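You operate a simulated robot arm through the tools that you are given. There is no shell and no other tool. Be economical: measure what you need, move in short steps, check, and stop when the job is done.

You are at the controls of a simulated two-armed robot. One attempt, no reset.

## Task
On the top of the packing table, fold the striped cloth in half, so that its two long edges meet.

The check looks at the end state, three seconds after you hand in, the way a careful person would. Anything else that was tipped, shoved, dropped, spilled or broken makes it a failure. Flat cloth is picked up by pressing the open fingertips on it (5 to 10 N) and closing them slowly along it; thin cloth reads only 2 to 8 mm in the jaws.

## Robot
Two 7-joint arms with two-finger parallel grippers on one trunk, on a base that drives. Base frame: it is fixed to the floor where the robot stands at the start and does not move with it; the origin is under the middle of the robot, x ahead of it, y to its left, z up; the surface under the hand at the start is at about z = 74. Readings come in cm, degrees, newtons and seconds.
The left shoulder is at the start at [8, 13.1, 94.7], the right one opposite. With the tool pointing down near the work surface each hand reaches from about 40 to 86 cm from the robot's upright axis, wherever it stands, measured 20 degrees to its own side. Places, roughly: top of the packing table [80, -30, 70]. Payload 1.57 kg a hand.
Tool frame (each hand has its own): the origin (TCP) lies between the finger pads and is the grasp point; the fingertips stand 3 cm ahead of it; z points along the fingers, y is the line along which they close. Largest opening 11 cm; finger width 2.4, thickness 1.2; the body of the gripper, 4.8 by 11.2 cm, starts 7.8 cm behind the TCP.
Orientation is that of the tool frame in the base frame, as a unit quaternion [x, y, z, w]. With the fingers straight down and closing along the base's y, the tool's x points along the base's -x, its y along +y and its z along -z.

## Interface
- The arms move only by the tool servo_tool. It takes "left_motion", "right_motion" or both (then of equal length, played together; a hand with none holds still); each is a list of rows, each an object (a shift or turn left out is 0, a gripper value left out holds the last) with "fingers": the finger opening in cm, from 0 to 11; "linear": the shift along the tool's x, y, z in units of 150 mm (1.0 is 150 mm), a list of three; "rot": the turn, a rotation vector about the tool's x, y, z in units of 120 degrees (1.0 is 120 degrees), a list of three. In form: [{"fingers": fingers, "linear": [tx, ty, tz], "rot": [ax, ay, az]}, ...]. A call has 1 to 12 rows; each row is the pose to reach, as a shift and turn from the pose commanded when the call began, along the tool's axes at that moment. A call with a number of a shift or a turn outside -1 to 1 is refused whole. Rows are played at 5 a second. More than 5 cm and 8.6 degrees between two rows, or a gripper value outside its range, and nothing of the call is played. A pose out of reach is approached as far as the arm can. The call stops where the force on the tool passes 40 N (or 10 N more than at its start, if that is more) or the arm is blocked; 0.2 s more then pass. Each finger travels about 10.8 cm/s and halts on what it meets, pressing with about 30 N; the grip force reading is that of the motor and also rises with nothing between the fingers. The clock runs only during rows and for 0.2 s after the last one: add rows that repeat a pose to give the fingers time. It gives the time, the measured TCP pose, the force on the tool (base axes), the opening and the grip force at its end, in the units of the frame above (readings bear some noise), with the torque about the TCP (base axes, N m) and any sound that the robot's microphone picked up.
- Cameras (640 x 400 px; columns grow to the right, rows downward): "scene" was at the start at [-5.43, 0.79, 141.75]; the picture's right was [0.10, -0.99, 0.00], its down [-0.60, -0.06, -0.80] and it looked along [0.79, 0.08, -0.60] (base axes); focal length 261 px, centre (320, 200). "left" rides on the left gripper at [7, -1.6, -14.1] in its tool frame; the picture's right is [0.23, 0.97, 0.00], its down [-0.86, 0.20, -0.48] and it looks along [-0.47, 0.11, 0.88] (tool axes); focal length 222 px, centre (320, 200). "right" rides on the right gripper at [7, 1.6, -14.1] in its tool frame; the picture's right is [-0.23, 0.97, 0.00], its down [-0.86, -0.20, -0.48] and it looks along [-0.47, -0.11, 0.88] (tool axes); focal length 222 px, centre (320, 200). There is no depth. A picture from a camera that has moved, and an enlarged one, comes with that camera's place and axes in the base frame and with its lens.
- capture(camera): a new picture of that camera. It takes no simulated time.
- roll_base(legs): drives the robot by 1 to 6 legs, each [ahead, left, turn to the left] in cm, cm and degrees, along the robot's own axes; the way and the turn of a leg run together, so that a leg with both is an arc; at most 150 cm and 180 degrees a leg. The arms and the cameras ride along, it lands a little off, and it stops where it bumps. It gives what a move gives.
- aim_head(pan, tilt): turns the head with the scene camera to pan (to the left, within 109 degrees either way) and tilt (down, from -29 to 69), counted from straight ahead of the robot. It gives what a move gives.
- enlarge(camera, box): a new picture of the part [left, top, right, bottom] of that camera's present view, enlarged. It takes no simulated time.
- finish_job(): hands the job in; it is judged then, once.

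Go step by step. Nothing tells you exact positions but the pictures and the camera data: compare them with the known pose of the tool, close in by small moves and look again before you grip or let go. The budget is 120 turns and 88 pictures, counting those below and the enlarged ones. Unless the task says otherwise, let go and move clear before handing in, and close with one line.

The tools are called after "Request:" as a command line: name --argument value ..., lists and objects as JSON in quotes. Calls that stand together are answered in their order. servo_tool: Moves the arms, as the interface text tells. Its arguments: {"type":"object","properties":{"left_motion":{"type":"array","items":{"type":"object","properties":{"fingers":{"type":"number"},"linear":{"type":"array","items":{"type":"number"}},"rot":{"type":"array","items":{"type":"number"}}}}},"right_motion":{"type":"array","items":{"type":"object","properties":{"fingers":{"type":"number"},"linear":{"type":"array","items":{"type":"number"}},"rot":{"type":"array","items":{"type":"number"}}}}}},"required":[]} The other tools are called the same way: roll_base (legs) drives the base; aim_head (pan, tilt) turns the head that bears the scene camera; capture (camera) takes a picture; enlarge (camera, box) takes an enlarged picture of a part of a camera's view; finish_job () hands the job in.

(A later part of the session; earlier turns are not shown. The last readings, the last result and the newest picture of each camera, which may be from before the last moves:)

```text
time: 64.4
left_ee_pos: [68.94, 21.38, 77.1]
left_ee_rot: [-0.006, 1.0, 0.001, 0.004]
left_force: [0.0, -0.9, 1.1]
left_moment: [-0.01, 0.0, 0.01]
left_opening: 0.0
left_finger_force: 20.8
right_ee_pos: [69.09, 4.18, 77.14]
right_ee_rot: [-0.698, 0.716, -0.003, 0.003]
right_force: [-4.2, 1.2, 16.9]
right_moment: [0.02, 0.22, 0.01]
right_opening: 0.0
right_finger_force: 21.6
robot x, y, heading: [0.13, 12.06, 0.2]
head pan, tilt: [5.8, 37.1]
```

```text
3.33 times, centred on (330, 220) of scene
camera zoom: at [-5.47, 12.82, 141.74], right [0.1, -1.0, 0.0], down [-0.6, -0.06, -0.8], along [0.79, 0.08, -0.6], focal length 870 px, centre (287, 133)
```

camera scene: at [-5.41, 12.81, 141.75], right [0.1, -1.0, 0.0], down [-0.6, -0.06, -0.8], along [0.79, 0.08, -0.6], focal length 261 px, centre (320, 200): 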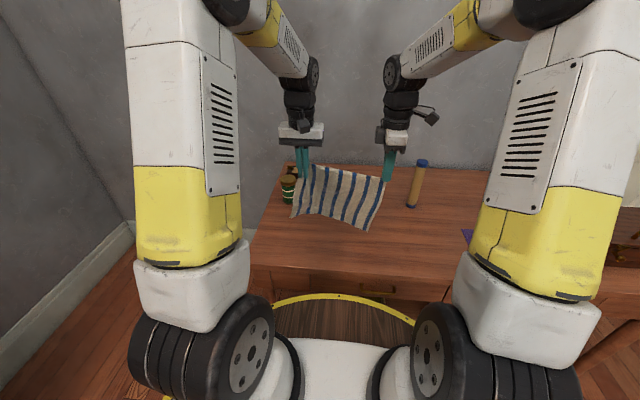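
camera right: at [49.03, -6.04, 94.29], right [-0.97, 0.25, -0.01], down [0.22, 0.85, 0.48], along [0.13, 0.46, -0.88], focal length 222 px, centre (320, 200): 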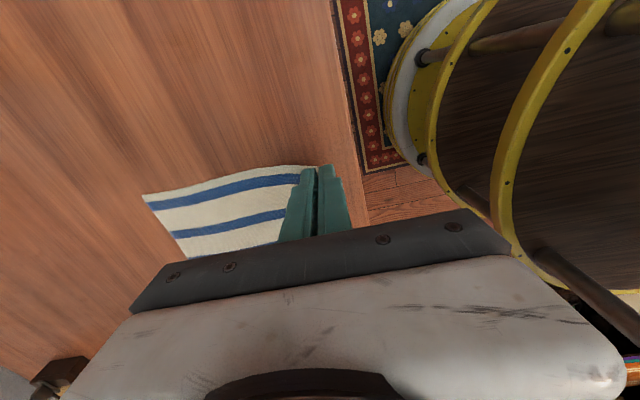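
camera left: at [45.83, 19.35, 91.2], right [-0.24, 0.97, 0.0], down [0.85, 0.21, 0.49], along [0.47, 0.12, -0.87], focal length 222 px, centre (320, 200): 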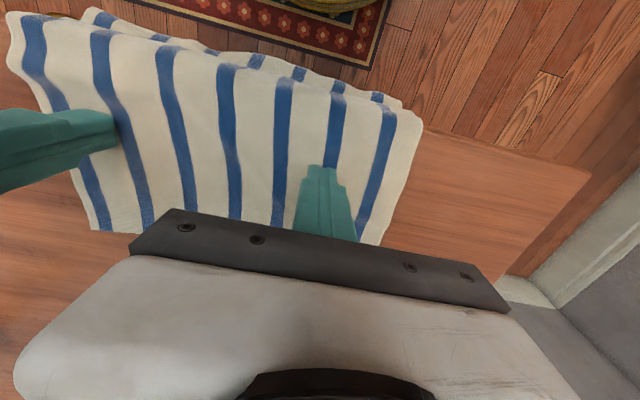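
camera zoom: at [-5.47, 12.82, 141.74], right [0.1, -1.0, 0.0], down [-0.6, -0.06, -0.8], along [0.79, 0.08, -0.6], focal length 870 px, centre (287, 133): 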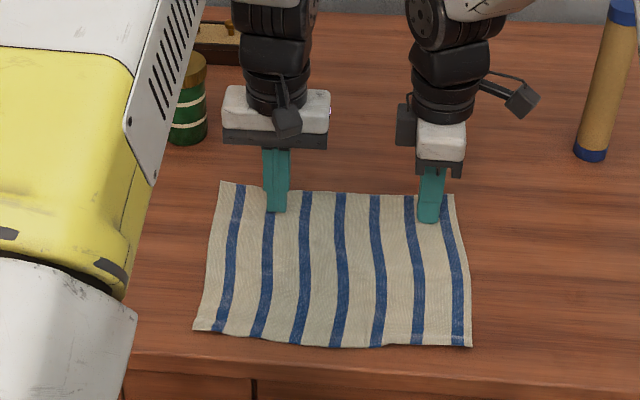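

The cloth is flat again and well placed: D (72.6, 28.4), C (73.2, 0.8), B (50.5, 0.4), A (50.3, 27.5). I turn the left hand to close across the edge and hover both hands above the far corners D and C.

Request:
servo_tool --left_motion '[{"linear": [0, 0, -0.2]}, {"linear": [0, 0, -0.333], "rot": [0, 0, 0.06]}, {"linear": [-0.02, 0.04, -0.333], "rot": [0, 0, 0.13]}, {"linear": [-0.04, 0.08, -0.333], "rot": [0, 0, 0.2]}, {"linear": [-0.06, 0.12, -0.333], "rot": [0, 0, 0.27]}, {"linear": [-0.08, 0.16, -0.333], "rot": [0, 0, 0.34]}, {"linear": [-0.1, 0.2, -0.333], "rot": [0, 0, 0.41]}, {"linear": [-0.12, 0.24, -0.333], "rot": [0, 0, 0.48]}, {"linear": [-0.14, 0.28, -0.333], "rot": [0, 0, 0.55]}, {"linear": [-0.15, 0.32, -0.333], "rot": [0, 0, 0.62]}, {"linear": [-0.16, 0.34, -0.333], "rot": [0, 0, 0.69]}, {"linear": [-0.167, 0.36, -0.333], "rot": [0, 0, 0.758], "fingers": 1.6}]' --right_motion '[{"linear": [0, 0, -0.2]}, {"linear": [0, 0, -0.333]}, {"linear": [0.02, -0.05, -0.333]}, {"linear": [0.04, -0.1, -0.333]}, {"linear": [0.06, -0.15, -0.333]}, {"linear": [0.1, -0.195, -0.333]}, {"linear": [0.115, -0.195, -0.333]}, {"linear": [0.115, -0.195, -0.333]}, {"linear": [0.115, -0.195, -0.333]}, {"linear": [0.115, -0.195, -0.333]}, {"linear": [0.115, -0.195, -0.333]}, {"linear": [0.115, -0.195, -0.333], "fingers": 1.6}]'

Request:
capture --camera "left"

Request:
capture --camera "right"

```text
time: 67.0
left_ee_pos: [71.55, 26.71, 82.25]
left_ee_rot: [0.711, 0.704, 0.004, 0.001]
left_force: [-0.7, 0.7, 0.3]
left_moment: [-0.01, 0.01, -0.01]
left_opening: 1.6
left_finger_force: 0.0
right_ee_pos: [71.87, 2.35, 82.05]
right_ee_rot: [-0.698, 0.716, -0.003, 0.003]
right_force: [-0.3, -1.1, 0.7]
right_moment: [0.0, 0.0, 0.01]
right_opening: 1.6
right_finger_force: 0.2
robot x, y, heading: [-0.3, 11.98, 0.0]
head pan, tilt: [5.8, 37.1]
```

```text
32 pictures are left
camera left: at [69.76, 33.55, 96.35], right [0.98, 0.22, 0.01], down [0.19, -0.86, 0.48], along [0.11, -0.46, -0.88], focal length 222 px, centre (320, 200)
```

left: 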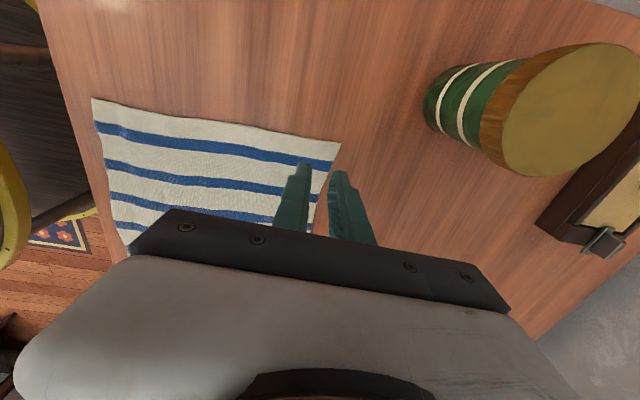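

```text
31 pictures are left
camera right: at [70.0, -4.62, 96.18], right [-0.97, 0.25, -0.01], down [0.22, 0.85, 0.48], along [0.13, 0.46, -0.88], focal length 222 px, centre (320, 200)
```

right: 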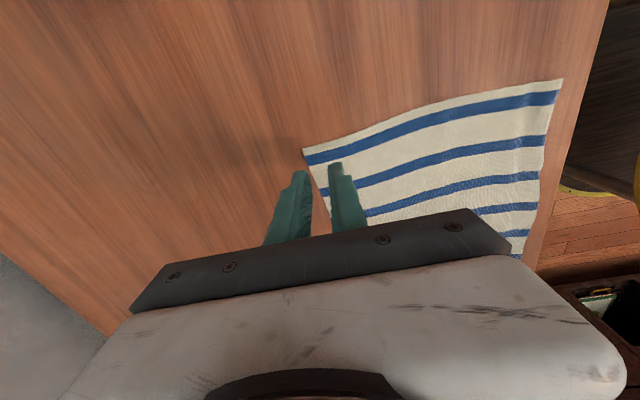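

Edge DC is measured at about x = 72.9 (left) and 73.3 (right). I descend with a 1.6 cm opening so the pinch is only about 1 cm inside the edge.

Request:
servo_tool --left_motion '[{"linear": [0, 0.007, 0.15]}, {"linear": [0, 0.007, 0.28]}, {"linear": [0, 0.007, 0.325]}, {"linear": [0, 0.007, 0.338]}]' --right_motion '[{"linear": [0, -0.013, 0.15]}, {"linear": [0, -0.013, 0.27]}, {"linear": [0, -0.013, 0.31]}, {"linear": [0, -0.013, 0.322]}]'

Request:
enlarge --camera "left" --box '[240, 120, 400, 240]'

Request:
enlarge --camera "right" --box '[240, 120, 400, 240]'

```text
time: 68.0
left_ee_pos: [71.65, 26.79, 77.16]
left_ee_rot: [0.709, 0.705, 0.005, 0.002]
left_force: [-2.0, 0.7, 6.0]
left_moment: [0.02, 0.11, 0.01]
left_opening: 1.59
left_finger_force: 0.0
right_ee_pos: [72.06, 2.49, 77.25]
right_ee_rot: [-0.699, 0.716, -0.003, 0.003]
right_force: [-0.4, -0.9, 0.1]
right_moment: [0.02, 0.01, 0.01]
right_opening: 1.58
right_finger_force: 0.0
robot x, y, heading: [-0.0, 12.06, 0.0]
head pan, tilt: [5.8, 37.1]
```

```text
3.33 times, centred on (320, 180) of left
camera zoom: at [69.97, 33.6, 91.32], right [0.98, 0.22, 0.01], down [0.19, -0.86, 0.48], along [0.11, -0.46, -0.88], focal length 740 px, centre (320, 267)
```

zoom: 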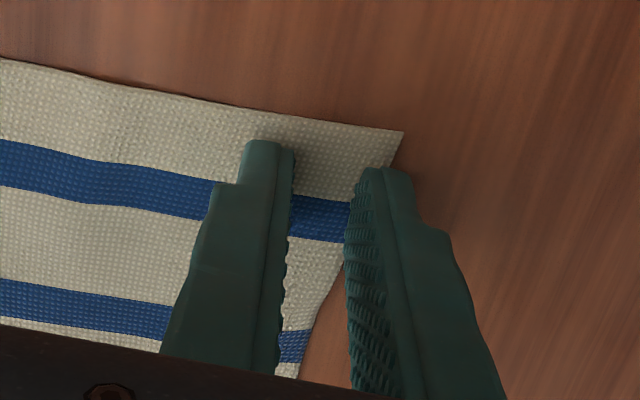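

```text
3.33 times, centred on (320, 180) of right
camera zoom: at [70.11, -4.59, 91.49], right [-0.97, 0.25, -0.01], down [0.22, 0.85, 0.48], along [0.13, 0.46, -0.88], focal length 740 px, centre (320, 267)
```

zoom: 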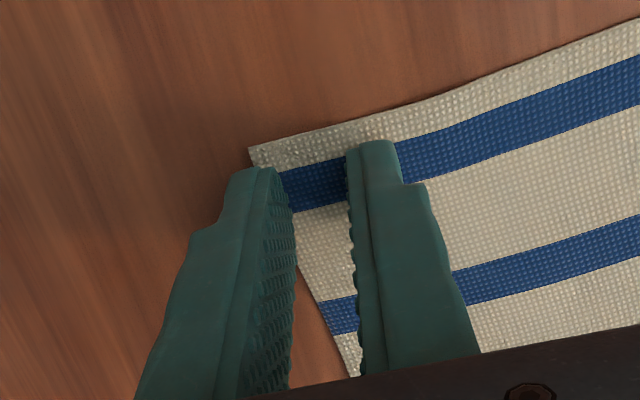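

The outer fingers just overlap the edge. I press the right hand slightly more and close both slowly.

Request:
servo_tool --left_motion '[{"fingers": 1.6, "linear": [0, 0, 0.001]}, {"fingers": 1.6, "linear": [0, 0, 0.001]}, {"fingers": 1.3, "linear": [0, 0, 0.001]}, {"fingers": 1.0, "linear": [0, 0, 0.001]}, {"fingers": 0.7, "linear": [0, 0, 0.001]}, {"fingers": 0.4, "linear": [0, 0, 0.001]}, {"fingers": 0.2, "linear": [0, 0, 0.001]}, {"fingers": 0, "linear": [0, 0, 0.001]}, {"fingers": 0, "linear": [0, 0, 0.001]}]' --right_motion '[{"fingers": 1.6, "linear": [0, 0, 0.008]}, {"fingers": 1.6, "linear": [0, 0, 0.013]}, {"fingers": 1.3, "linear": [0, 0, 0.013]}, {"fingers": 1.0, "linear": [0, 0, 0.013]}, {"fingers": 0.7, "linear": [0, 0, 0.013]}, {"fingers": 0.4, "linear": [0, 0, 0.013]}, {"fingers": 0.2, "linear": [0, 0, 0.013]}, {"fingers": 0, "linear": [0, 0, 0.013]}, {"fingers": 0, "linear": [0, 0, 0.013]}]'

```text
time: 70.0
left_ee_pos: [71.61, 26.75, 77.23]
left_ee_rot: [0.709, 0.705, 0.004, 0.002]
left_force: [0.4, -0.9, 13.6]
left_moment: [-0.05, 0.01, 0.0]
left_opening: 0.02
left_finger_force: 21.3
right_ee_pos: [71.97, 2.37, 77.2]
right_ee_rot: [-0.698, 0.716, -0.003, 0.004]
right_force: [-0.5, -1.1, 9.1]
right_moment: [-0.03, 0.03, -0.03]
right_opening: 0.0
right_finger_force: 21.4
robot x, y, heading: [0.31, 12.09, -0.0]
head pan, tilt: [5.8, 37.1]
```

The jaws closed empty, so the overlap was too small. I lift slightly, open wider and look again.

Request:
servo_tool --left_motion '[{"linear": [0, 0, -0.08]}, {"linear": [0, 0, -0.08], "fingers": 2.4}, {"linear": [0, 0, -0.08], "fingers": 2.4}]' --right_motion '[{"linear": [0, 0, -0.08]}, {"linear": [0, 0, -0.08], "fingers": 2.4}, {"linear": [0, 0, -0.08], "fingers": 2.4}]'

Request:
enlarge --camera "left" --box '[240, 120, 400, 240]'

Request:
enlarge --camera "right" --box '[240, 120, 400, 240]'

```text
time: 70.8
left_ee_pos: [71.62, 26.8, 78.25]
left_ee_rot: [0.71, 0.705, 0.004, 0.001]
left_force: [0.0, -0.2, 0.5]
left_moment: [-0.01, 0.01, 0.0]
left_opening: 2.39
left_finger_force: 0.0
right_ee_pos: [72.19, 2.4, 78.16]
right_ee_rot: [-0.698, 0.716, -0.003, 0.003]
right_force: [0.4, 0.2, 0.3]
right_moment: [-0.02, 0.01, 0.01]
right_opening: 2.41
right_finger_force: 0.1
robot x, y, heading: [0.38, 12.4, -0.1]
head pan, tilt: [5.8, 37.1]
```

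```text
3.33 times, centred on (320, 180) of left
camera zoom: at [69.88, 33.59, 92.39], right [0.98, 0.22, 0.01], down [0.19, -0.86, 0.48], along [0.11, -0.46, -0.88], focal length 740 px, centre (320, 267)
```

zoom: 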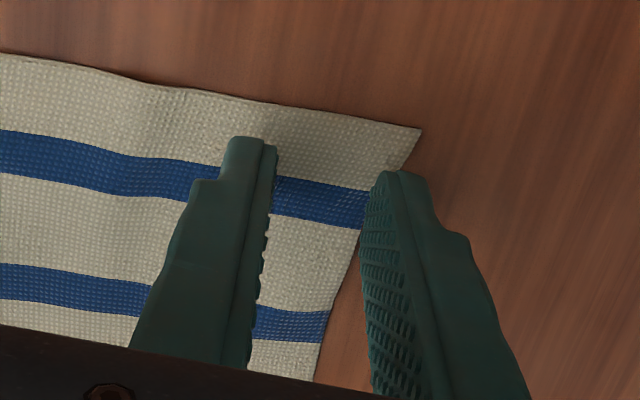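

```text
3.33 times, centred on (320, 180) of right
camera zoom: at [70.28, -4.59, 92.3], right [-0.97, 0.25, -0.01], down [0.22, 0.85, 0.48], along [0.13, 0.46, -0.88], focal length 740 px, centre (320, 267)
```

zoom: 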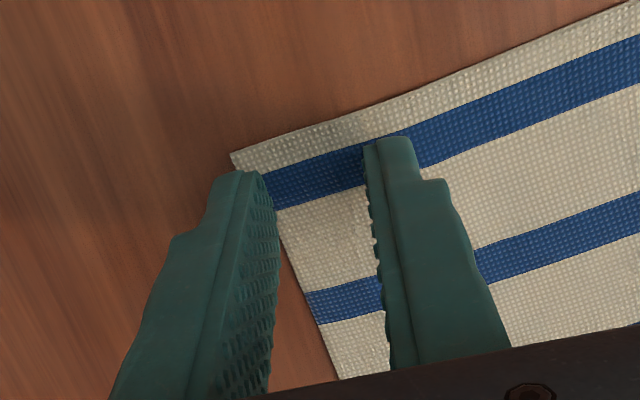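

The cloth moved out slightly. I shift inward about 0.6 cm and press and close again from 2.4 cm.

Request:
servo_tool --left_motion '[{"linear": [0, -0.04, 0.04]}, {"linear": [0, -0.04, 0.077]}, {"linear": [0, -0.04, 0.08]}, {"linear": [0, -0.04, 0.08], "fingers": 2.1}, {"linear": [0, -0.04, 0.08], "fingers": 1.8}, {"linear": [0, -0.04, 0.08], "fingers": 1.5}, {"linear": [0, -0.04, 0.08], "fingers": 1.2}, {"linear": [0, -0.04, 0.08], "fingers": 0.9}, {"linear": [0, -0.04, 0.08], "fingers": 0.6}, {"linear": [0, -0.04, 0.08], "fingers": 0.3}, {"linear": [0, -0.04, 0.08], "fingers": 0}, {"linear": [0, -0.04, 0.08], "fingers": 0}]' --right_motion '[{"linear": [0, 0.04, 0.04]}, {"linear": [0, 0.04, 0.077]}, {"linear": [0, 0.04, 0.08]}, {"linear": [0, 0.04, 0.08], "fingers": 2.1}, {"linear": [0, 0.04, 0.08], "fingers": 1.8}, {"linear": [0, 0.04, 0.08], "fingers": 1.5}, {"linear": [0, 0.04, 0.08], "fingers": 1.2}, {"linear": [0, 0.04, 0.08], "fingers": 0.9}, {"linear": [0, 0.04, 0.08], "fingers": 0.6}, {"linear": [0, 0.04, 0.08], "fingers": 0.3}, {"linear": [0, 0.04, 0.08], "fingers": 0}, {"linear": [0, 0.04, 0.08], "fingers": 0}]'

```text
time: 73.4
left_ee_pos: [71.07, 26.65, 77.11]
left_ee_rot: [0.709, 0.705, 0.003, 0.002]
left_force: [0.3, -0.1, 6.5]
left_moment: [-0.01, 0.03, 0.02]
left_opening: 0.0
left_finger_force: 21.3
right_ee_pos: [71.57, 2.45, 77.2]
right_ee_rot: [-0.699, 0.716, -0.003, 0.004]
right_force: [-1.5, 1.6, 20.7]
right_moment: [-0.01, 0.11, -0.03]
right_opening: 0.28
right_finger_force: 23.6
robot x, y, heading: [-0.38, 11.88, 0.0]
head pan, tilt: [5.8, 37.1]
```

The right hand has it, the left not. I retry the left with more overlap.

Request:
servo_tool --left_motion '[{"linear": [0, 0, -0.07]}, {"linear": [0, -0.04, -0.07], "fingers": 2.6}, {"linear": [0, -0.04, -0.07], "fingers": 2.6}, {"linear": [0, -0.04, -0.01]}, {"linear": [0, -0.04, 0.002]}, {"linear": [0, -0.04, 0.002], "fingers": 2.2}, {"linear": [0, -0.04, 0.002], "fingers": 1.8}, {"linear": [0, -0.04, 0.002], "fingers": 1.4}, {"linear": [0, -0.04, 0.002], "fingers": 0.9}, {"linear": [0, -0.04, 0.002], "fingers": 0.4}, {"linear": [0, -0.04, 0.002], "fingers": 0}, {"linear": [0, -0.04, 0.002], "fingers": 0}]'

Request:
enlarge --camera "left" --box '[240, 120, 400, 240]'

```text
time: 76.0
left_ee_pos: [70.64, 26.7, 77.21]
left_ee_rot: [0.709, 0.705, 0.005, 0.002]
left_force: [-0.4, -0.5, 13.0]
left_moment: [0.05, 0.05, -0.03]
left_opening: 0.0
left_finger_force: 21.3
right_ee_pos: [71.48, 2.52, 77.12]
right_ee_rot: [-0.698, 0.716, -0.004, 0.005]
right_force: [2.1, 2.2, 20.9]
right_moment: [0.03, 0.07, -0.03]
right_opening: 0.23
right_finger_force: 23.5
robot x, y, heading: [-0.04, 12.26, 0.2]
head pan, tilt: [5.8, 37.1]
```

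```text
3.33 times, centred on (320, 180) of left
camera zoom: at [68.8, 33.61, 91.3], right [0.98, 0.22, 0.01], down [0.19, -0.86, 0.48], along [0.11, -0.46, -0.88], focal length 740 px, centre (320, 267)
```

zoom: 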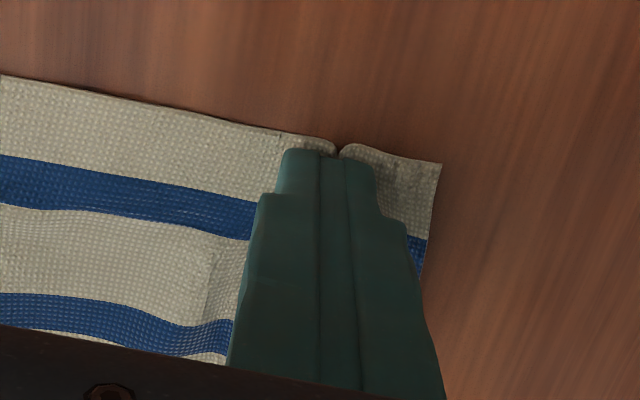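

Request:
servo_tool --left_motion '[{"linear": [0, 0, -0.07]}, {"linear": [0, 0.01, -0.07], "fingers": 3.2}, {"linear": [0, 0.01, -0.07], "fingers": 3.2}, {"linear": [0, 0.01, -0.01]}, {"linear": [0, 0.01, -0.002]}, {"linear": [0, 0.01, -0.001], "fingers": 2.8}, {"linear": [0, 0.01, -0.001], "fingers": 2.3}, {"linear": [0, 0.01, -0.001], "fingers": 1.8}, {"linear": [0, 0.01, -0.001], "fingers": 1.2}, {"linear": [0, 0.01, -0.001], "fingers": 0.6}, {"linear": [0, 0.01, -0.001], "fingers": 0}, {"linear": [0, 0.01, -0.001], "fingers": 0}]'

Request:
enlarge --camera "left" --box '[240, 120, 400, 240]'

```text
time: 78.6
left_ee_pos: [70.59, 26.73, 77.14]
left_ee_rot: [0.709, 0.705, 0.004, 0.002]
left_force: [-1.3, 0.5, 11.6]
left_moment: [0.05, 0.05, 0.01]
left_opening: 0.23
left_finger_force: 24.3
right_ee_pos: [71.49, 2.44, 77.1]
right_ee_rot: [-0.698, 0.716, -0.002, 0.004]
right_force: [2.2, 2.8, 24.3]
right_moment: [0.03, 0.03, -0.04]
right_opening: 0.26
right_finger_force: 23.7
robot x, y, heading: [0.04, 12.13, -0.2]
head pan, tilt: [5.8, 37.1]
```

```text
3.33 times, centred on (320, 180) of left
camera zoom: at [68.92, 33.55, 91.3], right [0.98, 0.22, 0.01], down [0.19, -0.86, 0.48], along [0.11, -0.46, -0.88], focal length 740 px, centre (320, 267)
```

zoom: 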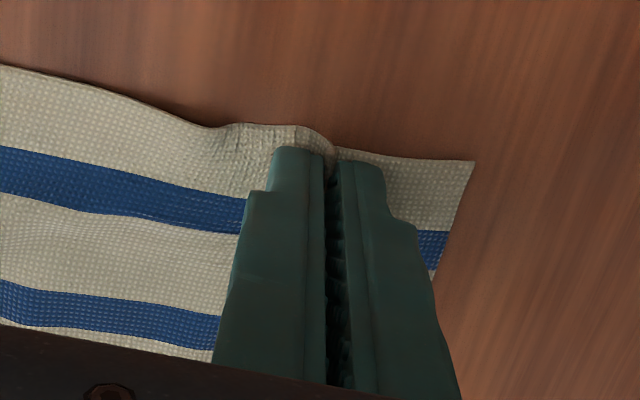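

Gripped, but about 3 cm inside the edge on the left. I try once more a bit further out for a shallower grip.

Request:
servo_tool --left_motion '[{"linear": [0, 0, 0.0], "fingers": 1.5}, {"linear": [0, 0, -0.07], "fingers": 2.7}, {"linear": [0, 0.06, -0.07], "fingers": 2.7}, {"linear": [0, 0.06, -0.01]}, {"linear": [0, 0.06, 0.0]}, {"linear": [0, 0.06, 0.0], "fingers": 2.3}, {"linear": [0, 0.06, 0.0], "fingers": 1.9}, {"linear": [0, 0.06, 0.0], "fingers": 1.5}, {"linear": [0, 0.06, 0.0], "fingers": 1.0}, {"linear": [0, 0.06, 0.0], "fingers": 0.5}, {"linear": [0, 0.06, 0.0], "fingers": 0}, {"linear": [0, 0.06, 0.0], "fingers": 0}]'

Request:
enlarge --camera "left" --box '[240, 120, 400, 240]'

```text
time: 81.2
left_ee_pos: [71.56, 26.61, 77.2]
left_ee_rot: [0.709, 0.705, 0.004, 0.002]
left_force: [-0.9, 0.0, 11.7]
left_moment: [0.1, 0.1, -0.01]
left_opening: 0.22
left_finger_force: 24.1
right_ee_pos: [71.48, 2.39, 77.15]
right_ee_rot: [-0.698, 0.716, -0.003, 0.004]
right_force: [2.3, 1.9, 24.1]
right_moment: [0.05, 0.03, -0.05]
right_opening: 0.23
right_finger_force: 24.3
robot x, y, heading: [-0.15, 11.99, 0.1]
head pan, tilt: [5.8, 37.1]
```

```text
3.33 times, centred on (320, 180) of left
camera zoom: at [69.77, 33.59, 91.3], right [0.98, 0.22, 0.01], down [0.19, -0.86, 0.48], along [0.11, -0.46, -0.88], focal length 740 px, centre (320, 267)
```

zoom: 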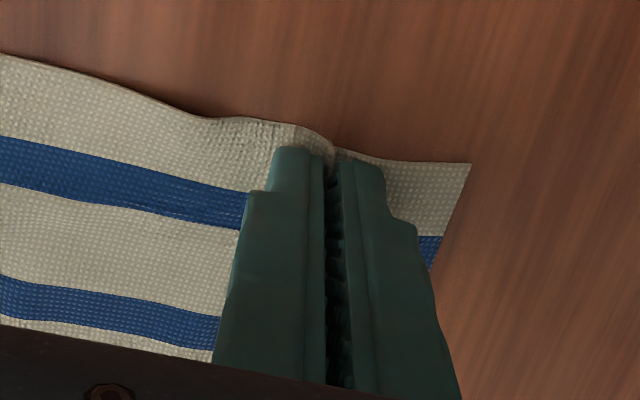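

The cloth moved along with the fingers, so the lip is unchanged. I open fully, lift clear, shift outward, then press and close.

Request:
servo_tool --left_motion '[{"linear": [0, 0, 0.0], "fingers": 2}, {"linear": [0, 0, 0], "fingers": 4}, {"linear": [0, 0, -0.1], "fingers": 4}, {"linear": [0, 0.04, -0.2], "fingers": 2.6}, {"linear": [0, 0.085, -0.2], "fingers": 2.6}]'

Request:
enlarge --camera "left" --box '[240, 120, 400, 240]'

```text
time: 82.4
left_ee_pos: [72.74, 26.82, 80.17]
left_ee_rot: [0.709, 0.705, 0.004, 0.002]
left_force: [0.0, -1.0, -0.3]
left_moment: [0.01, 0.01, 0.0]
left_opening: 2.61
left_finger_force: 0.0
right_ee_pos: [71.57, 2.34, 77.17]
right_ee_rot: [-0.699, 0.715, -0.004, 0.003]
right_force: [0.5, 3.0, 27.1]
right_moment: [0.01, 0.1, -0.01]
right_opening: 0.24
right_finger_force: 24.1
robot x, y, heading: [0.09, 12.09, 0.0]
head pan, tilt: [5.8, 37.1]
```

```text
3.33 times, centred on (320, 180) of left
camera zoom: at [71.0, 33.72, 94.33], right [0.98, 0.22, 0.01], down [0.19, -0.86, 0.48], along [0.11, -0.46, -0.88], focal length 740 px, centre (320, 267)
```

zoom: 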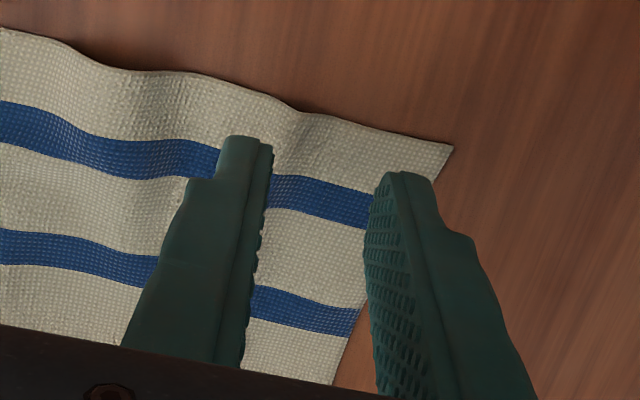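

Request:
servo_tool --left_motion '[{"linear": [0, 0.067, 0.1]}, {"linear": [0, 0.067, 0.19]}, {"linear": [0, 0.067, 0.2]}, {"linear": [0, 0.067, 0.2], "fingers": 2.3}, {"linear": [0, 0.067, 0.2], "fingers": 1.9}, {"linear": [0, 0.067, 0.2], "fingers": 1.5}, {"linear": [0, 0.067, 0.2], "fingers": 1.0}, {"linear": [0, 0.067, 0.2], "fingers": 0.5}, {"linear": [0, 0.067, 0.2], "fingers": 0}, {"linear": [0, 0.067, 0.2], "fingers": 0}]'

Request:
enlarge --camera "left" --box '[240, 120, 400, 240]'

```text
time: 84.6
left_ee_pos: [73.84, 26.78, 77.24]
left_ee_rot: [0.709, 0.705, 0.004, 0.003]
left_force: [-0.8, 0.6, 10.4]
left_moment: [-0.02, 0.03, -0.01]
left_opening: 0.22
left_finger_force: 22.9
right_ee_pos: [71.47, 2.31, 77.15]
right_ee_rot: [-0.698, 0.716, -0.002, 0.003]
right_force: [2.7, 2.8, 25.2]
right_moment: [0.07, 0.01, -0.03]
right_opening: 0.24
right_finger_force: 23.7
robot x, y, heading: [-0.04, 12.19, -0.0]
head pan, tilt: [5.8, 37.1]
```

```text
3.33 times, centred on (320, 180) of left
camera zoom: at [72.0, 33.63, 91.31], right [0.98, 0.22, 0.01], down [0.19, -0.86, 0.48], along [0.11, -0.46, -0.88], focal length 740 px, centre (320, 267)
```

zoom: 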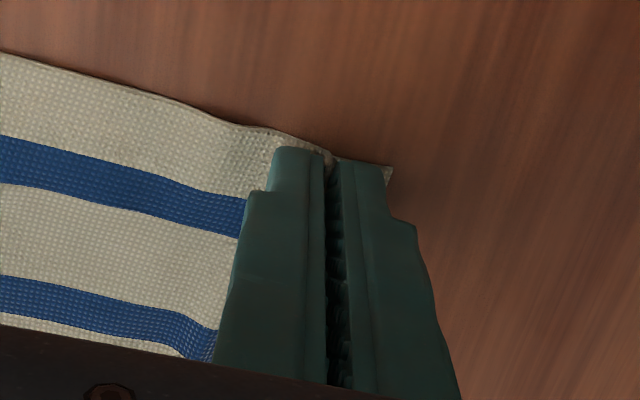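

Both corners are gripped with a small lip. I lift them a few cm, line them up and check the near edge.

Request:
servo_tool --left_motion '[{"linear": [0, 0, -0.1]}, {"linear": [0, -0.04, -0.2]}, {"linear": [0, -0.08, -0.3]}, {"linear": [0, -0.08, -0.3]}]' --right_motion '[{"linear": [0, 0, -0.1]}, {"linear": [0, 0, -0.2]}, {"linear": [0, 0, -0.3]}, {"linear": [0, 0, -0.3]}]'

Request:
enlarge --camera "scene" --box '[250, 160, 410, 280]'

```text
time: 85.6
left_ee_pos: [72.48, 26.66, 81.49]
left_ee_rot: [0.709, 0.705, 0.004, 0.001]
left_force: [1.2, 0.1, -0.9]
left_moment: [-0.03, 0.03, 0.0]
left_opening: 0.2
left_finger_force: 23.7
right_ee_pos: [71.5, 2.29, 81.6]
right_ee_rot: [-0.698, 0.716, -0.002, 0.002]
right_force: [-0.3, -0.1, -1.3]
right_moment: [0.0, 0.03, -0.01]
right_opening: 0.23
right_finger_force: 23.8
robot x, y, heading: [0.61, 12.13, -0.3]
head pan, tilt: [5.8, 37.1]
```

```text
3.33 times, centred on (330, 220) of scene
camera zoom: at [-5.4, 12.81, 141.75], right [0.1, -1.0, 0.0], down [-0.6, -0.06, -0.8], along [0.79, 0.08, -0.6], focal length 870 px, centre (287, 133)
```

zoom: 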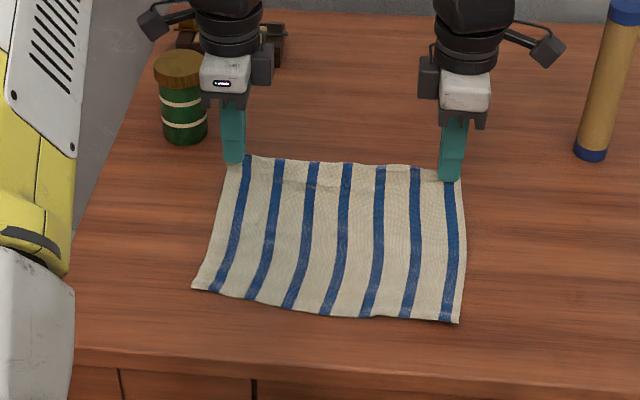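

The near edge now lies at x ≈ 55.9 (left) and 53.7 (right). I carry both corners over in an arc, hands upright this time, and stop just above the lower layer.

Request:
servo_tool --left_motion '[{"linear": [0, -0.087, -0.133]}, {"linear": [0, -0.192, -0.233]}, {"linear": [0, -0.306, -0.267]}, {"linear": [0, -0.437, -0.267]}, {"linear": [0, -0.541, -0.233]}, {"linear": [0, -0.646, -0.153]}, {"linear": [0, -0.742, -0.033]}, {"linear": [0, -0.812, 0.1]}, {"linear": [0, -0.873, 0.2]}]' --right_motion '[{"linear": [-0.003, 0.095, -0.133]}, {"linear": [-0.007, 0.21, -0.233]}, {"linear": [-0.011, 0.334, -0.267]}, {"linear": [-0.016, 0.477, -0.267]}, {"linear": [-0.02, 0.591, -0.233]}, {"linear": [-0.025, 0.705, -0.153]}, {"linear": [-0.029, 0.81, -0.033]}, {"linear": [-0.033, 0.886, 0.1]}, {"linear": [-0.033, 0.953, 0.2]}]'

Request:
enlarge --camera "scene" --box '[250, 160, 410, 280]'

Request:
capture --camera "left"

Request:
capture --camera "right"

```text
time: 87.6
left_ee_pos: [59.59, 27.16, 78.52]
left_ee_rot: [0.709, 0.705, 0.003, 0.001]
left_force: [0.4, -0.4, 0.6]
left_moment: [0.02, -0.04, -0.01]
left_opening: 0.2
left_finger_force: 23.8
right_ee_pos: [57.14, 3.08, 78.31]
right_ee_rot: [-0.698, 0.716, -0.003, 0.003]
right_force: [0.4, -0.1, 0.3]
right_moment: [0.01, -0.02, -0.02]
right_opening: 0.21
right_finger_force: 24.8
robot x, y, heading: [-0.19, 11.76, 0.2]
head pan, tilt: [5.8, 37.1]
```

```text
3.33 times, centred on (330, 220) of scene
camera zoom: at [-5.42, 12.81, 141.74], right [0.1, -1.0, 0.0], down [-0.6, -0.06, -0.8], along [0.79, 0.08, -0.6], focal length 870 px, centre (287, 133)
```

zoom: 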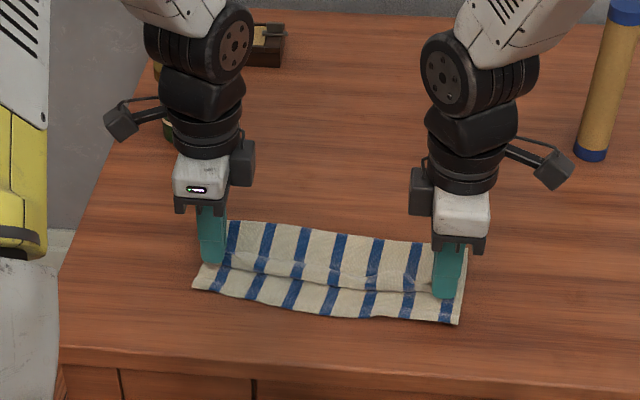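

```text
19 pictures are left
camera left: at [57.85, 33.92, 92.6], right [0.98, 0.22, 0.01], down [0.19, -0.86, 0.48], along [0.11, -0.46, -0.88], focal length 222 px, centre (320, 200)
```

left: 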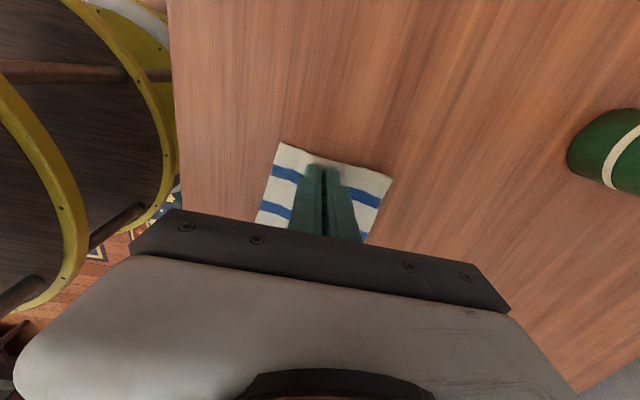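

```text
18 pictures are left
camera right: at [55.24, -3.93, 92.39], right [-0.97, 0.25, -0.01], down [0.22, 0.85, 0.48], along [0.13, 0.46, -0.88], focal length 222 px, centre (320, 200)
```

right: 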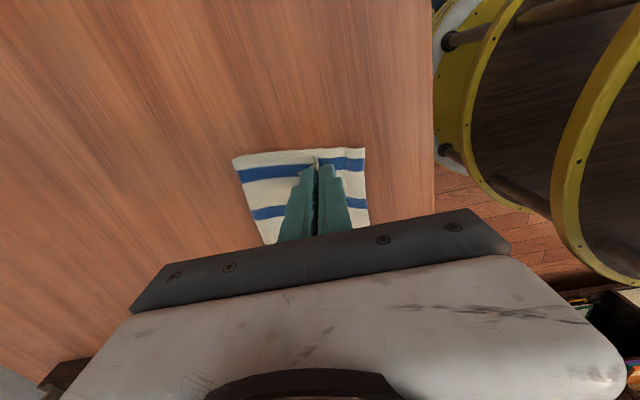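

The fold lies nicely and the near edge has not moved. I lower the last bit, open the fingers gently and rise straight up.

Request:
servo_tool --left_motion '[{"linear": [0, 0, 0.05]}, {"linear": [0, 0, 0.065], "fingers": 0.8}, {"linear": [0, 0, 0.065], "fingers": 1.6}, {"linear": [0, 0, 0.06], "fingers": 2.4}, {"linear": [0, 0, 0.0], "fingers": 2.4}, {"linear": [0, 0, -0.2]}, {"linear": [0, 0, -0.4]}, {"linear": [0.1, 0, -0.6]}, {"linear": [0.4, 0, -0.6]}]' --right_motion '[{"linear": [0, 0, 0.05]}, {"linear": [0, 0, 0.065], "fingers": 0.8}, {"linear": [0, 0, 0.065], "fingers": 1.6}, {"linear": [0, 0, 0.06], "fingers": 2.4}, {"linear": [0, 0, 0.0], "fingers": 2.4}, {"linear": [0, 0, -0.2]}, {"linear": [0, 0, -0.4]}, {"linear": [0.1, 0, -0.6]}, {"linear": [0.4, 0, -0.6]}]'

Request:
enlarge --camera "scene" --box '[260, 180, 390, 260]'

```text
time: 89.6
left_ee_pos: [59.54, 32.95, 87.47]
left_ee_rot: [0.71, 0.704, 0.003, 0.001]
left_force: [0.5, 0.6, 0.3]
left_moment: [0.02, 0.0, 0.03]
left_opening: 2.41
left_finger_force: 0.0
right_ee_pos: [56.91, -2.94, 87.62]
right_ee_rot: [-0.699, 0.715, -0.002, 0.003]
right_force: [0.4, -0.9, 0.5]
right_moment: [0.02, 0.03, 0.0]
right_opening: 2.39
right_finger_force: 0.2
robot x, y, heading: [-0.02, 12.01, 0.0]
head pan, tilt: [5.8, 37.1]
```

```text
4.92 times, centred on (325, 220) of scene
camera zoom: at [-5.39, 12.81, 141.75], right [0.1, -1.0, 0.0], down [-0.6, -0.06, -0.8], along [0.79, 0.08, -0.6], focal length 1284 px, centre (295, 102)
```

zoom: 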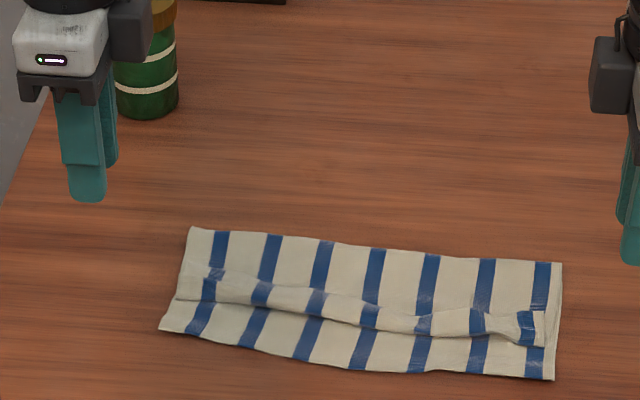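

The fold looks very good. Only the pinched hem (about 2.5 cm) is rolled back on top of the upper layer, and unrolling it should bring DC within about 1 cm of AB. I'll spread it open with the fingers: one finger presses the hem and the other the layer behind it, then they open. I move above the hem ends first.

Request:
servo_tool --left_motion '[{"linear": [-0.2, 0.08, 0], "fingers": 0.8}, {"linear": [-0.48, 0.153, 0.1]}, {"linear": [-0.48, 0.153, 0.3]}, {"linear": [-0.48, 0.153, 0.48]}]' --right_motion '[{"linear": [-0.2, -0.1, 0], "fingers": 0.8}, {"linear": [-0.372, -0.2, 0.1]}, {"linear": [-0.372, -0.2, 0.3]}, {"linear": [-0.372, -0.2, 0.5]}]'

Request:
enlarge --camera "left" --box '[240, 120, 400, 240]'

Request:
enlarge --camera "right" --box '[240, 120, 400, 240]'

```text
time: 90.6
left_ee_pos: [61.57, 25.4, 80.21]
left_ee_rot: [0.709, 0.705, 0.004, 0.002]
left_force: [0.0, 0.1, 0.5]
left_moment: [0.01, -0.05, -0.01]
left_opening: 0.81
left_finger_force: 0.1
right_ee_pos: [59.99, 2.71, 79.72]
right_ee_rot: [-0.699, 0.715, -0.003, 0.003]
right_force: [-0.8, 0.5, -0.3]
right_moment: [-0.02, -0.06, -0.01]
right_opening: 0.82
right_finger_force: 0.0
robot x, y, heading: [-0.14, 12.46, -0.3]
head pan, tilt: [5.8, 37.1]
```

```text
3.33 times, centred on (320, 180) of left
camera zoom: at [59.88, 32.36, 94.48], right [0.97, 0.22, 0.01], down [0.19, -0.86, 0.48], along [0.11, -0.46, -0.88], focal length 740 px, centre (320, 267)
```

zoom: 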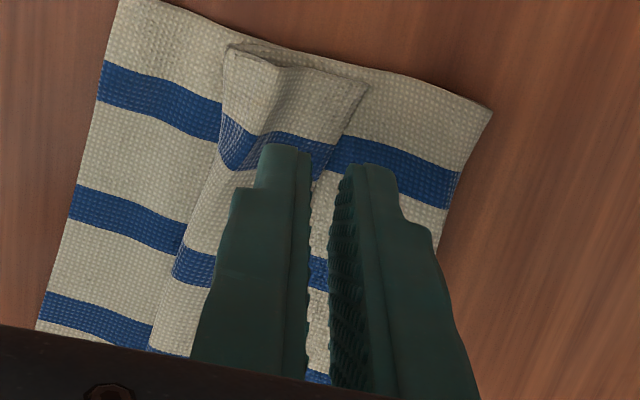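

```text
3.33 times, centred on (320, 180) of right
camera zoom: at [58.13, -4.28, 93.94], right [-0.97, 0.25, -0.01], down [0.22, 0.85, 0.48], along [0.13, 0.46, -0.88], focal length 740 px, centre (320, 267)
```

zoom: 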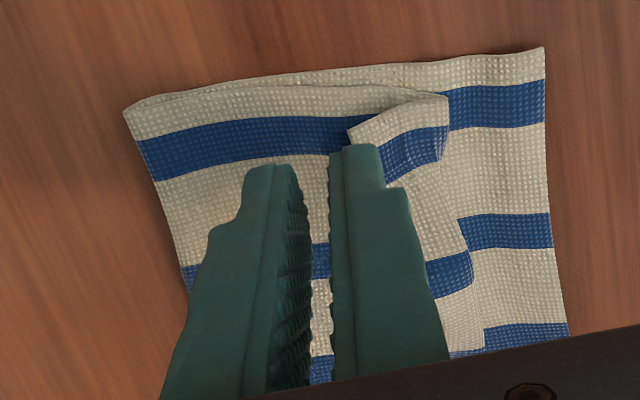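

The hem and its free edge are clear in both views. I shift the left hand 0.9 cm outward and the right 0.9 cm inward so the fingers straddle the free edge, then go down to touch.

Request:
servo_tool --left_motion '[{"linear": [0, 0.06, 0.05]}, {"linear": [0, 0.06, 0.12]}, {"linear": [0, 0.06, 0.17]}, {"linear": [0, 0.06, 0.185]}]' --right_motion '[{"linear": [0, 0.06, 0.03]}, {"linear": [0, 0.06, 0.09]}, {"linear": [0, 0.06, 0.14]}, {"linear": [0, 0.06, 0.155]}]'

```text
time: 91.6
left_ee_pos: [62.69, 25.67, 77.45]
left_ee_rot: [0.709, 0.705, 0.004, 0.001]
left_force: [0.4, 0.2, -0.2]
left_moment: [0.02, -0.07, 0.0]
left_opening: 0.79
left_finger_force: 0.0
right_ee_pos: [59.18, 2.6, 77.43]
right_ee_rot: [-0.699, 0.716, -0.002, 0.003]
right_force: [-0.4, -0.9, 0.5]
right_moment: [-0.02, -0.01, 0.01]
right_opening: 0.8
right_finger_force: 0.1
robot x, y, heading: [0.15, 12.35, -0.0]
head pan, tilt: [5.8, 37.1]
```

Request:
servo_tool --left_motion '[{"linear": [0, 0, 0.008]}, {"linear": [0, 0, 0.016]}, {"linear": [0, 0, 0.018]}]' --right_motion '[{"linear": [0, 0, 0.008]}, {"linear": [0, 0, 0.016]}, {"linear": [0, 0, 0.018]}]'

```text
time: 92.4
left_ee_pos: [62.71, 25.6, 77.39]
left_ee_rot: [0.709, 0.705, 0.005, 0.002]
left_force: [-0.7, 0.9, 3.7]
left_moment: [0.06, 0.04, 0.0]
left_opening: 0.83
left_finger_force: 0.4
right_ee_pos: [59.22, 2.74, 77.34]
right_ee_rot: [-0.698, 0.716, -0.002, 0.003]
right_force: [-1.5, -1.2, 4.4]
right_moment: [-0.04, 0.05, 0.0]
right_opening: 0.87
right_finger_force: 0.2
robot x, y, heading: [-0.02, 11.94, -0.0]
head pan, tilt: [5.8, 37.1]
```

Both press with about 4 N. Now I open the fingers while moving the hand toward the robot, so the rear finger stays put and the front finger peels the hem open.

Request:
servo_tool --left_motion '[{"linear": [0, 0, 0.003]}, {"linear": [0, -0.02, 0.003], "fingers": 1.4}, {"linear": [0, -0.04, 0.003], "fingers": 2.0}, {"linear": [0, -0.06, 0.003], "fingers": 2.6}, {"linear": [0, -0.08, 0.003], "fingers": 3.2}, {"linear": [0, -0.1, 0.003], "fingers": 3.8}, {"linear": [0, -0.12, 0.003], "fingers": 4.4}, {"linear": [0, -0.14, 0.003], "fingers": 5.0}, {"linear": [0, -0.16, 0.003], "fingers": 5.6}, {"linear": [0, -0.18, 0.003], "fingers": 6.2}, {"linear": [0, -0.2, 0.003], "fingers": 6.8}, {"linear": [0, -0.2, -0.15], "fingers": 6.8}]' --right_motion '[{"linear": [0, 0, 0.003]}, {"linear": [0, 0.02, 0.003], "fingers": 1.4}, {"linear": [0, 0.04, 0.003], "fingers": 2.0}, {"linear": [0, 0.06, 0.003], "fingers": 2.6}, {"linear": [0, 0.08, 0.003], "fingers": 3.2}, {"linear": [0, 0.1, 0.003], "fingers": 3.8}, {"linear": [0, 0.12, 0.003], "fingers": 4.4}, {"linear": [0, 0.14, 0.003], "fingers": 5.0}, {"linear": [0, 0.16, 0.003], "fingers": 5.6}, {"linear": [0, 0.18, 0.003], "fingers": 6.2}, {"linear": [0, 0.2, 0.003], "fingers": 6.8}, {"linear": [0, 0.2, -0.15], "fingers": 6.8}]'

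Request:
enlarge --camera "scene" --box '[260, 180, 390, 260]'

Request:
enlarge --camera "right" --box '[210, 80, 430, 245]'

```text
time: 95.0
left_ee_pos: [59.61, 25.59, 79.12]
left_ee_rot: [0.709, 0.705, 0.004, 0.0]
left_force: [0.3, 0.1, -0.5]
left_moment: [0.0, 0.02, -0.01]
left_opening: 6.78
left_finger_force: 0.0
right_ee_pos: [55.91, 2.72, 79.62]
right_ee_rot: [-0.698, 0.716, -0.002, 0.002]
right_force: [0.6, 0.9, 0.8]
right_moment: [0.0, 0.04, -0.01]
right_opening: 6.82
right_finger_force: 0.0
robot x, y, heading: [-0.06, 12.0, -0.2]
head pan, tilt: [5.8, 37.1]
```

```text
4.92 times, centred on (325, 220) of scene
camera zoom: at [-5.37, 12.81, 141.75], right [0.1, -1.0, 0.0], down [-0.6, -0.06, -0.8], along [0.79, 0.08, -0.6], focal length 1284 px, centre (295, 102)
```

zoom: 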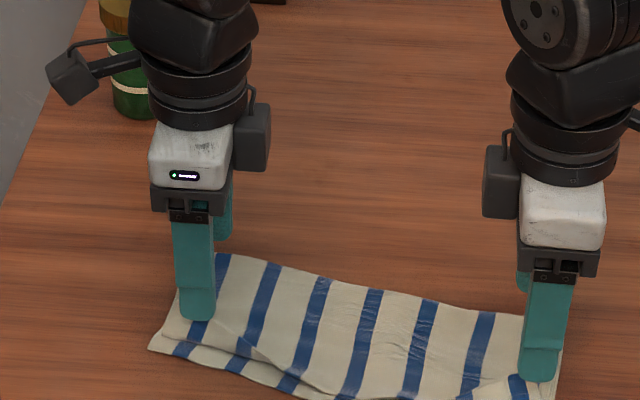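

```text
2.42 times, centred on (320, 162) of right
camera zoom: at [54.19, -4.21, 93.82], right [-0.97, 0.25, -0.01], down [0.22, 0.85, 0.48], along [0.12, 0.46, -0.88], focal length 538 px, centre (320, 291)
```

zoom: 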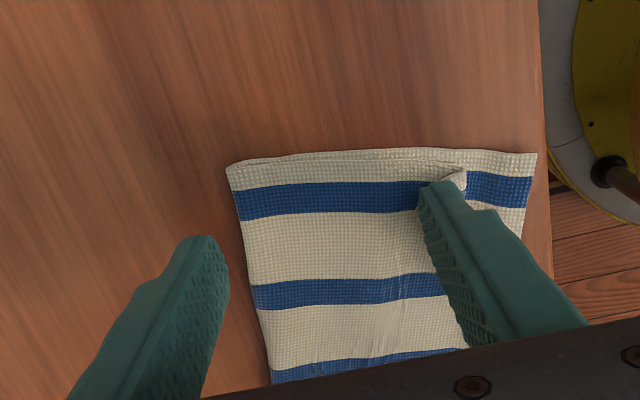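

The hem has mostly opened out. I raise both hands and move them aside to see the whole cloth.

Request:
servo_tool --left_motion '[{"linear": [0, 0, -0.2]}, {"linear": [0.1, 0, -0.45]}, {"linear": [0.4, 0, -0.6]}, {"linear": [0.7, 0, -0.6]}]' --right_motion '[{"linear": [0, 0, -0.2]}, {"linear": [0.1, 0, -0.45]}, {"linear": [0.4, 0, -0.6]}, {"linear": [0.7, 0, -0.6]}]'

Request:
enlarge --camera "scene" --box '[260, 195, 390, 275]'

```text
refused: row 3 steps farther than a row can; nothing moved
```

```text
4.92 times, centred on (325, 235) of scene
camera zoom: at [-5.37, 12.81, 141.75], right [0.1, -1.0, 0.0], down [-0.6, -0.06, -0.8], along [0.79, 0.08, -0.6], focal length 1284 px, centre (295, 28)
```

zoom: 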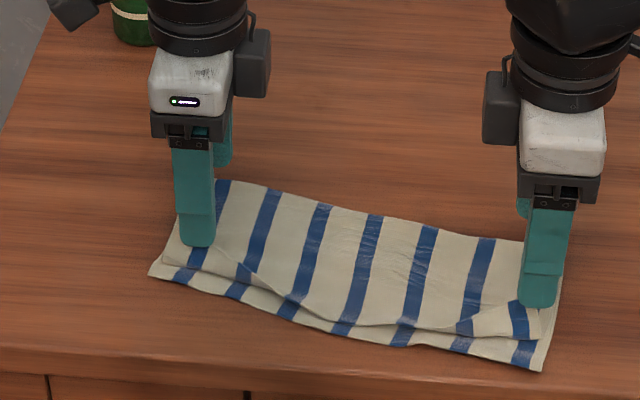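

A row step was too long, so nothing moved. I repeat with shorter steps.

Request:
servo_tool --left_motion '[{"linear": [0, 0, -0.2]}, {"linear": [0, 0, -0.45]}, {"linear": [0.2, 0, -0.6]}, {"linear": [0.45, 0, -0.6]}, {"linear": [0.65, 0, -0.6]}]' --right_motion '[{"linear": [0, 0, -0.2]}, {"linear": [0, 0, -0.45]}, {"linear": [0.2, 0, -0.6]}, {"linear": [0.45, 0, -0.6]}, {"linear": [0.65, 0, -0.6]}]'

Request:
enlarge --camera "scene" --box '[265, 205, 385, 270]'

```text
time: 96.2
left_ee_pos: [59.68, 35.44, 88.41]
left_ee_rot: [0.709, 0.705, 0.004, 0.001]
left_force: [0.0, 0.0, -0.1]
left_moment: [0.01, 0.02, 0.01]
left_opening: 6.79
left_finger_force: 0.0
right_ee_pos: [55.85, -6.96, 88.58]
right_ee_rot: [-0.698, 0.716, -0.001, 0.003]
right_force: [-0.1, -0.4, -0.2]
right_moment: [-0.01, -0.02, 0.0]
right_opening: 6.8
right_finger_force: 0.1
robot x, y, heading: [-0.06, 12.36, -0.2]
head pan, tilt: [5.8, 37.1]
```

```text
5.33 times, centred on (325, 238) of scene
camera zoom: at [-5.4, 12.81, 141.75], right [0.1, -1.0, 0.0], down [-0.6, -0.06, -0.8], along [0.79, 0.08, -0.6], focal length 1391 px, centre (293, 0)
```

zoom: 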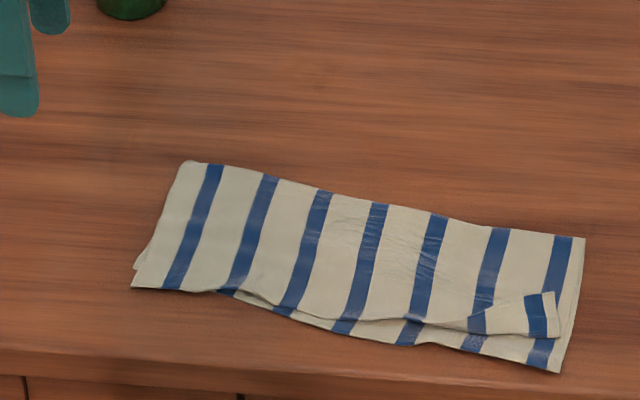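

The left corner and the middle are now unrolled and meet the other edge. Only a small triangular flap at the right corner (C) is still turned back, so I bring the right hand above it for another peel.

Request:
servo_tool --right_motion '[{"linear": [-0.25, 0.05, 0], "fingers": 0.8}, {"linear": [-0.5, 0.1, 0.1]}, {"linear": [-0.664, 0.133, 0.3]}, {"linear": [-0.664, 0.133, 0.5]}, {"linear": [-0.664, 0.133, 0.573]}]'

Request:
enlarge --camera "right" --box '[240, 120, 400, 240]'

```text
time: 97.4
left_ee_pos: [59.69, 35.36, 88.51]
left_ee_rot: [0.709, 0.705, 0.004, 0.001]
left_force: [-0.4, 0.5, 0.3]
left_moment: [-0.02, 0.0, 0.04]
left_opening: 6.81
left_finger_force: 0.1
right_ee_pos: [54.31, 3.19, 79.81]
right_ee_rot: [-0.698, 0.716, -0.002, 0.004]
right_force: [-0.6, 0.0, 0.1]
right_moment: [-0.01, -0.02, 0.0]
right_opening: 0.8
right_finger_force: 0.0
robot x, y, heading: [0.1, 12.19, 0.0]
head pan, tilt: [5.8, 37.1]
```

```text
3.33 times, centred on (320, 180) of right
camera zoom: at [52.41, -3.78, 93.97], right [-0.97, 0.25, -0.01], down [0.22, 0.85, 0.48], along [0.13, 0.46, -0.88], focal length 740 px, centre (320, 267)
```

zoom: 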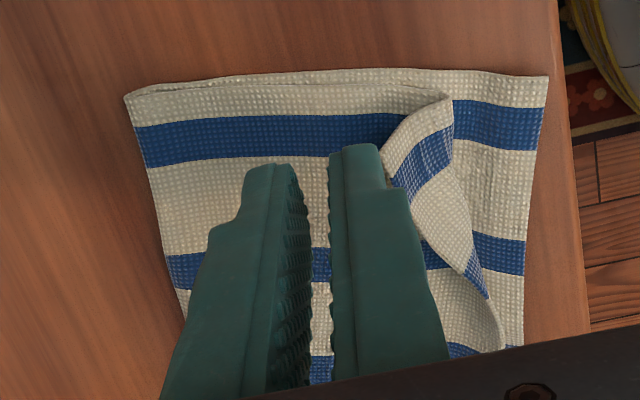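

Request:
servo_tool --right_motion '[{"linear": [0, 0.09, 0.05]}, {"linear": [0, 0.09, 0.12]}, {"linear": [0, 0.09, 0.16]}, {"linear": [0, 0.09, 0.17]}]'

```text
time: 98.4
left_ee_pos: [59.72, 35.41, 88.44]
left_ee_rot: [0.709, 0.705, 0.004, 0.001]
left_force: [0.7, -0.2, -0.3]
left_moment: [0.01, 0.02, 0.02]
left_opening: 6.77
left_finger_force: 0.0
right_ee_pos: [53.01, 3.27, 77.4]
right_ee_rot: [-0.698, 0.716, -0.003, 0.003]
right_force: [-0.1, -1.0, 9.7]
right_moment: [0.0, 0.15, -0.04]
right_opening: 0.81
right_finger_force: 0.1
robot x, y, heading: [-0.15, 12.45, -0.0]
head pan, tilt: [5.8, 37.1]
```

Contact at 10 N. I ease it slightly and peel, keeping the hand nearly still.

Request:
servo_tool --right_motion '[{"linear": [0, 0, -0.004]}, {"linear": [0, 0.008, -0.004], "fingers": 1.4}, {"linear": [0, 0.016, -0.004], "fingers": 2.0}, {"linear": [0, 0.024, -0.004], "fingers": 2.6}, {"linear": [0, 0.032, -0.004], "fingers": 3.2}, {"linear": [0, 0.04, -0.004], "fingers": 3.8}, {"linear": [0, 0.048, -0.004], "fingers": 4.4}, {"linear": [0, 0.056, -0.004], "fingers": 5.0}, {"linear": [0, 0.064, -0.004], "fingers": 5.6}, {"linear": [0, 0.064, -0.15], "fingers": 5.6}]'

Request:
enlarge --camera "right" --box '[210, 80, 430, 245]'

```text
time: 100.6
left_ee_pos: [59.73, 35.5, 88.43]
left_ee_rot: [0.709, 0.706, 0.005, 0.001]
left_force: [0.5, 1.1, 0.0]
left_moment: [0.01, 0.02, -0.01]
left_opening: 6.79
left_finger_force: 0.0
right_ee_pos: [51.88, 2.94, 79.7]
right_ee_rot: [-0.699, 0.715, -0.003, 0.002]
right_force: [-1.4, -0.4, 0.0]
right_moment: [-0.01, 0.0, 0.01]
right_opening: 5.6
right_finger_force: 0.1
robot x, y, heading: [-0.17, 12.2, -0.4]
head pan, tilt: [5.8, 37.1]
```

```text
2.42 times, centred on (320, 162) of right
camera zoom: at [50.02, -4.08, 93.93], right [-0.97, 0.25, -0.01], down [0.22, 0.85, 0.48], along [0.13, 0.46, -0.88], focal length 538 px, centre (320, 291)
```

zoom: 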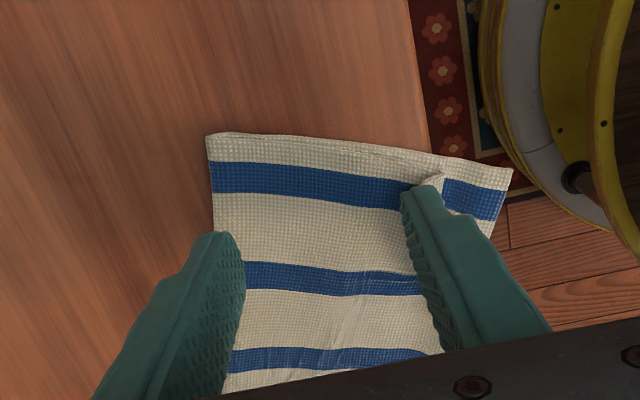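

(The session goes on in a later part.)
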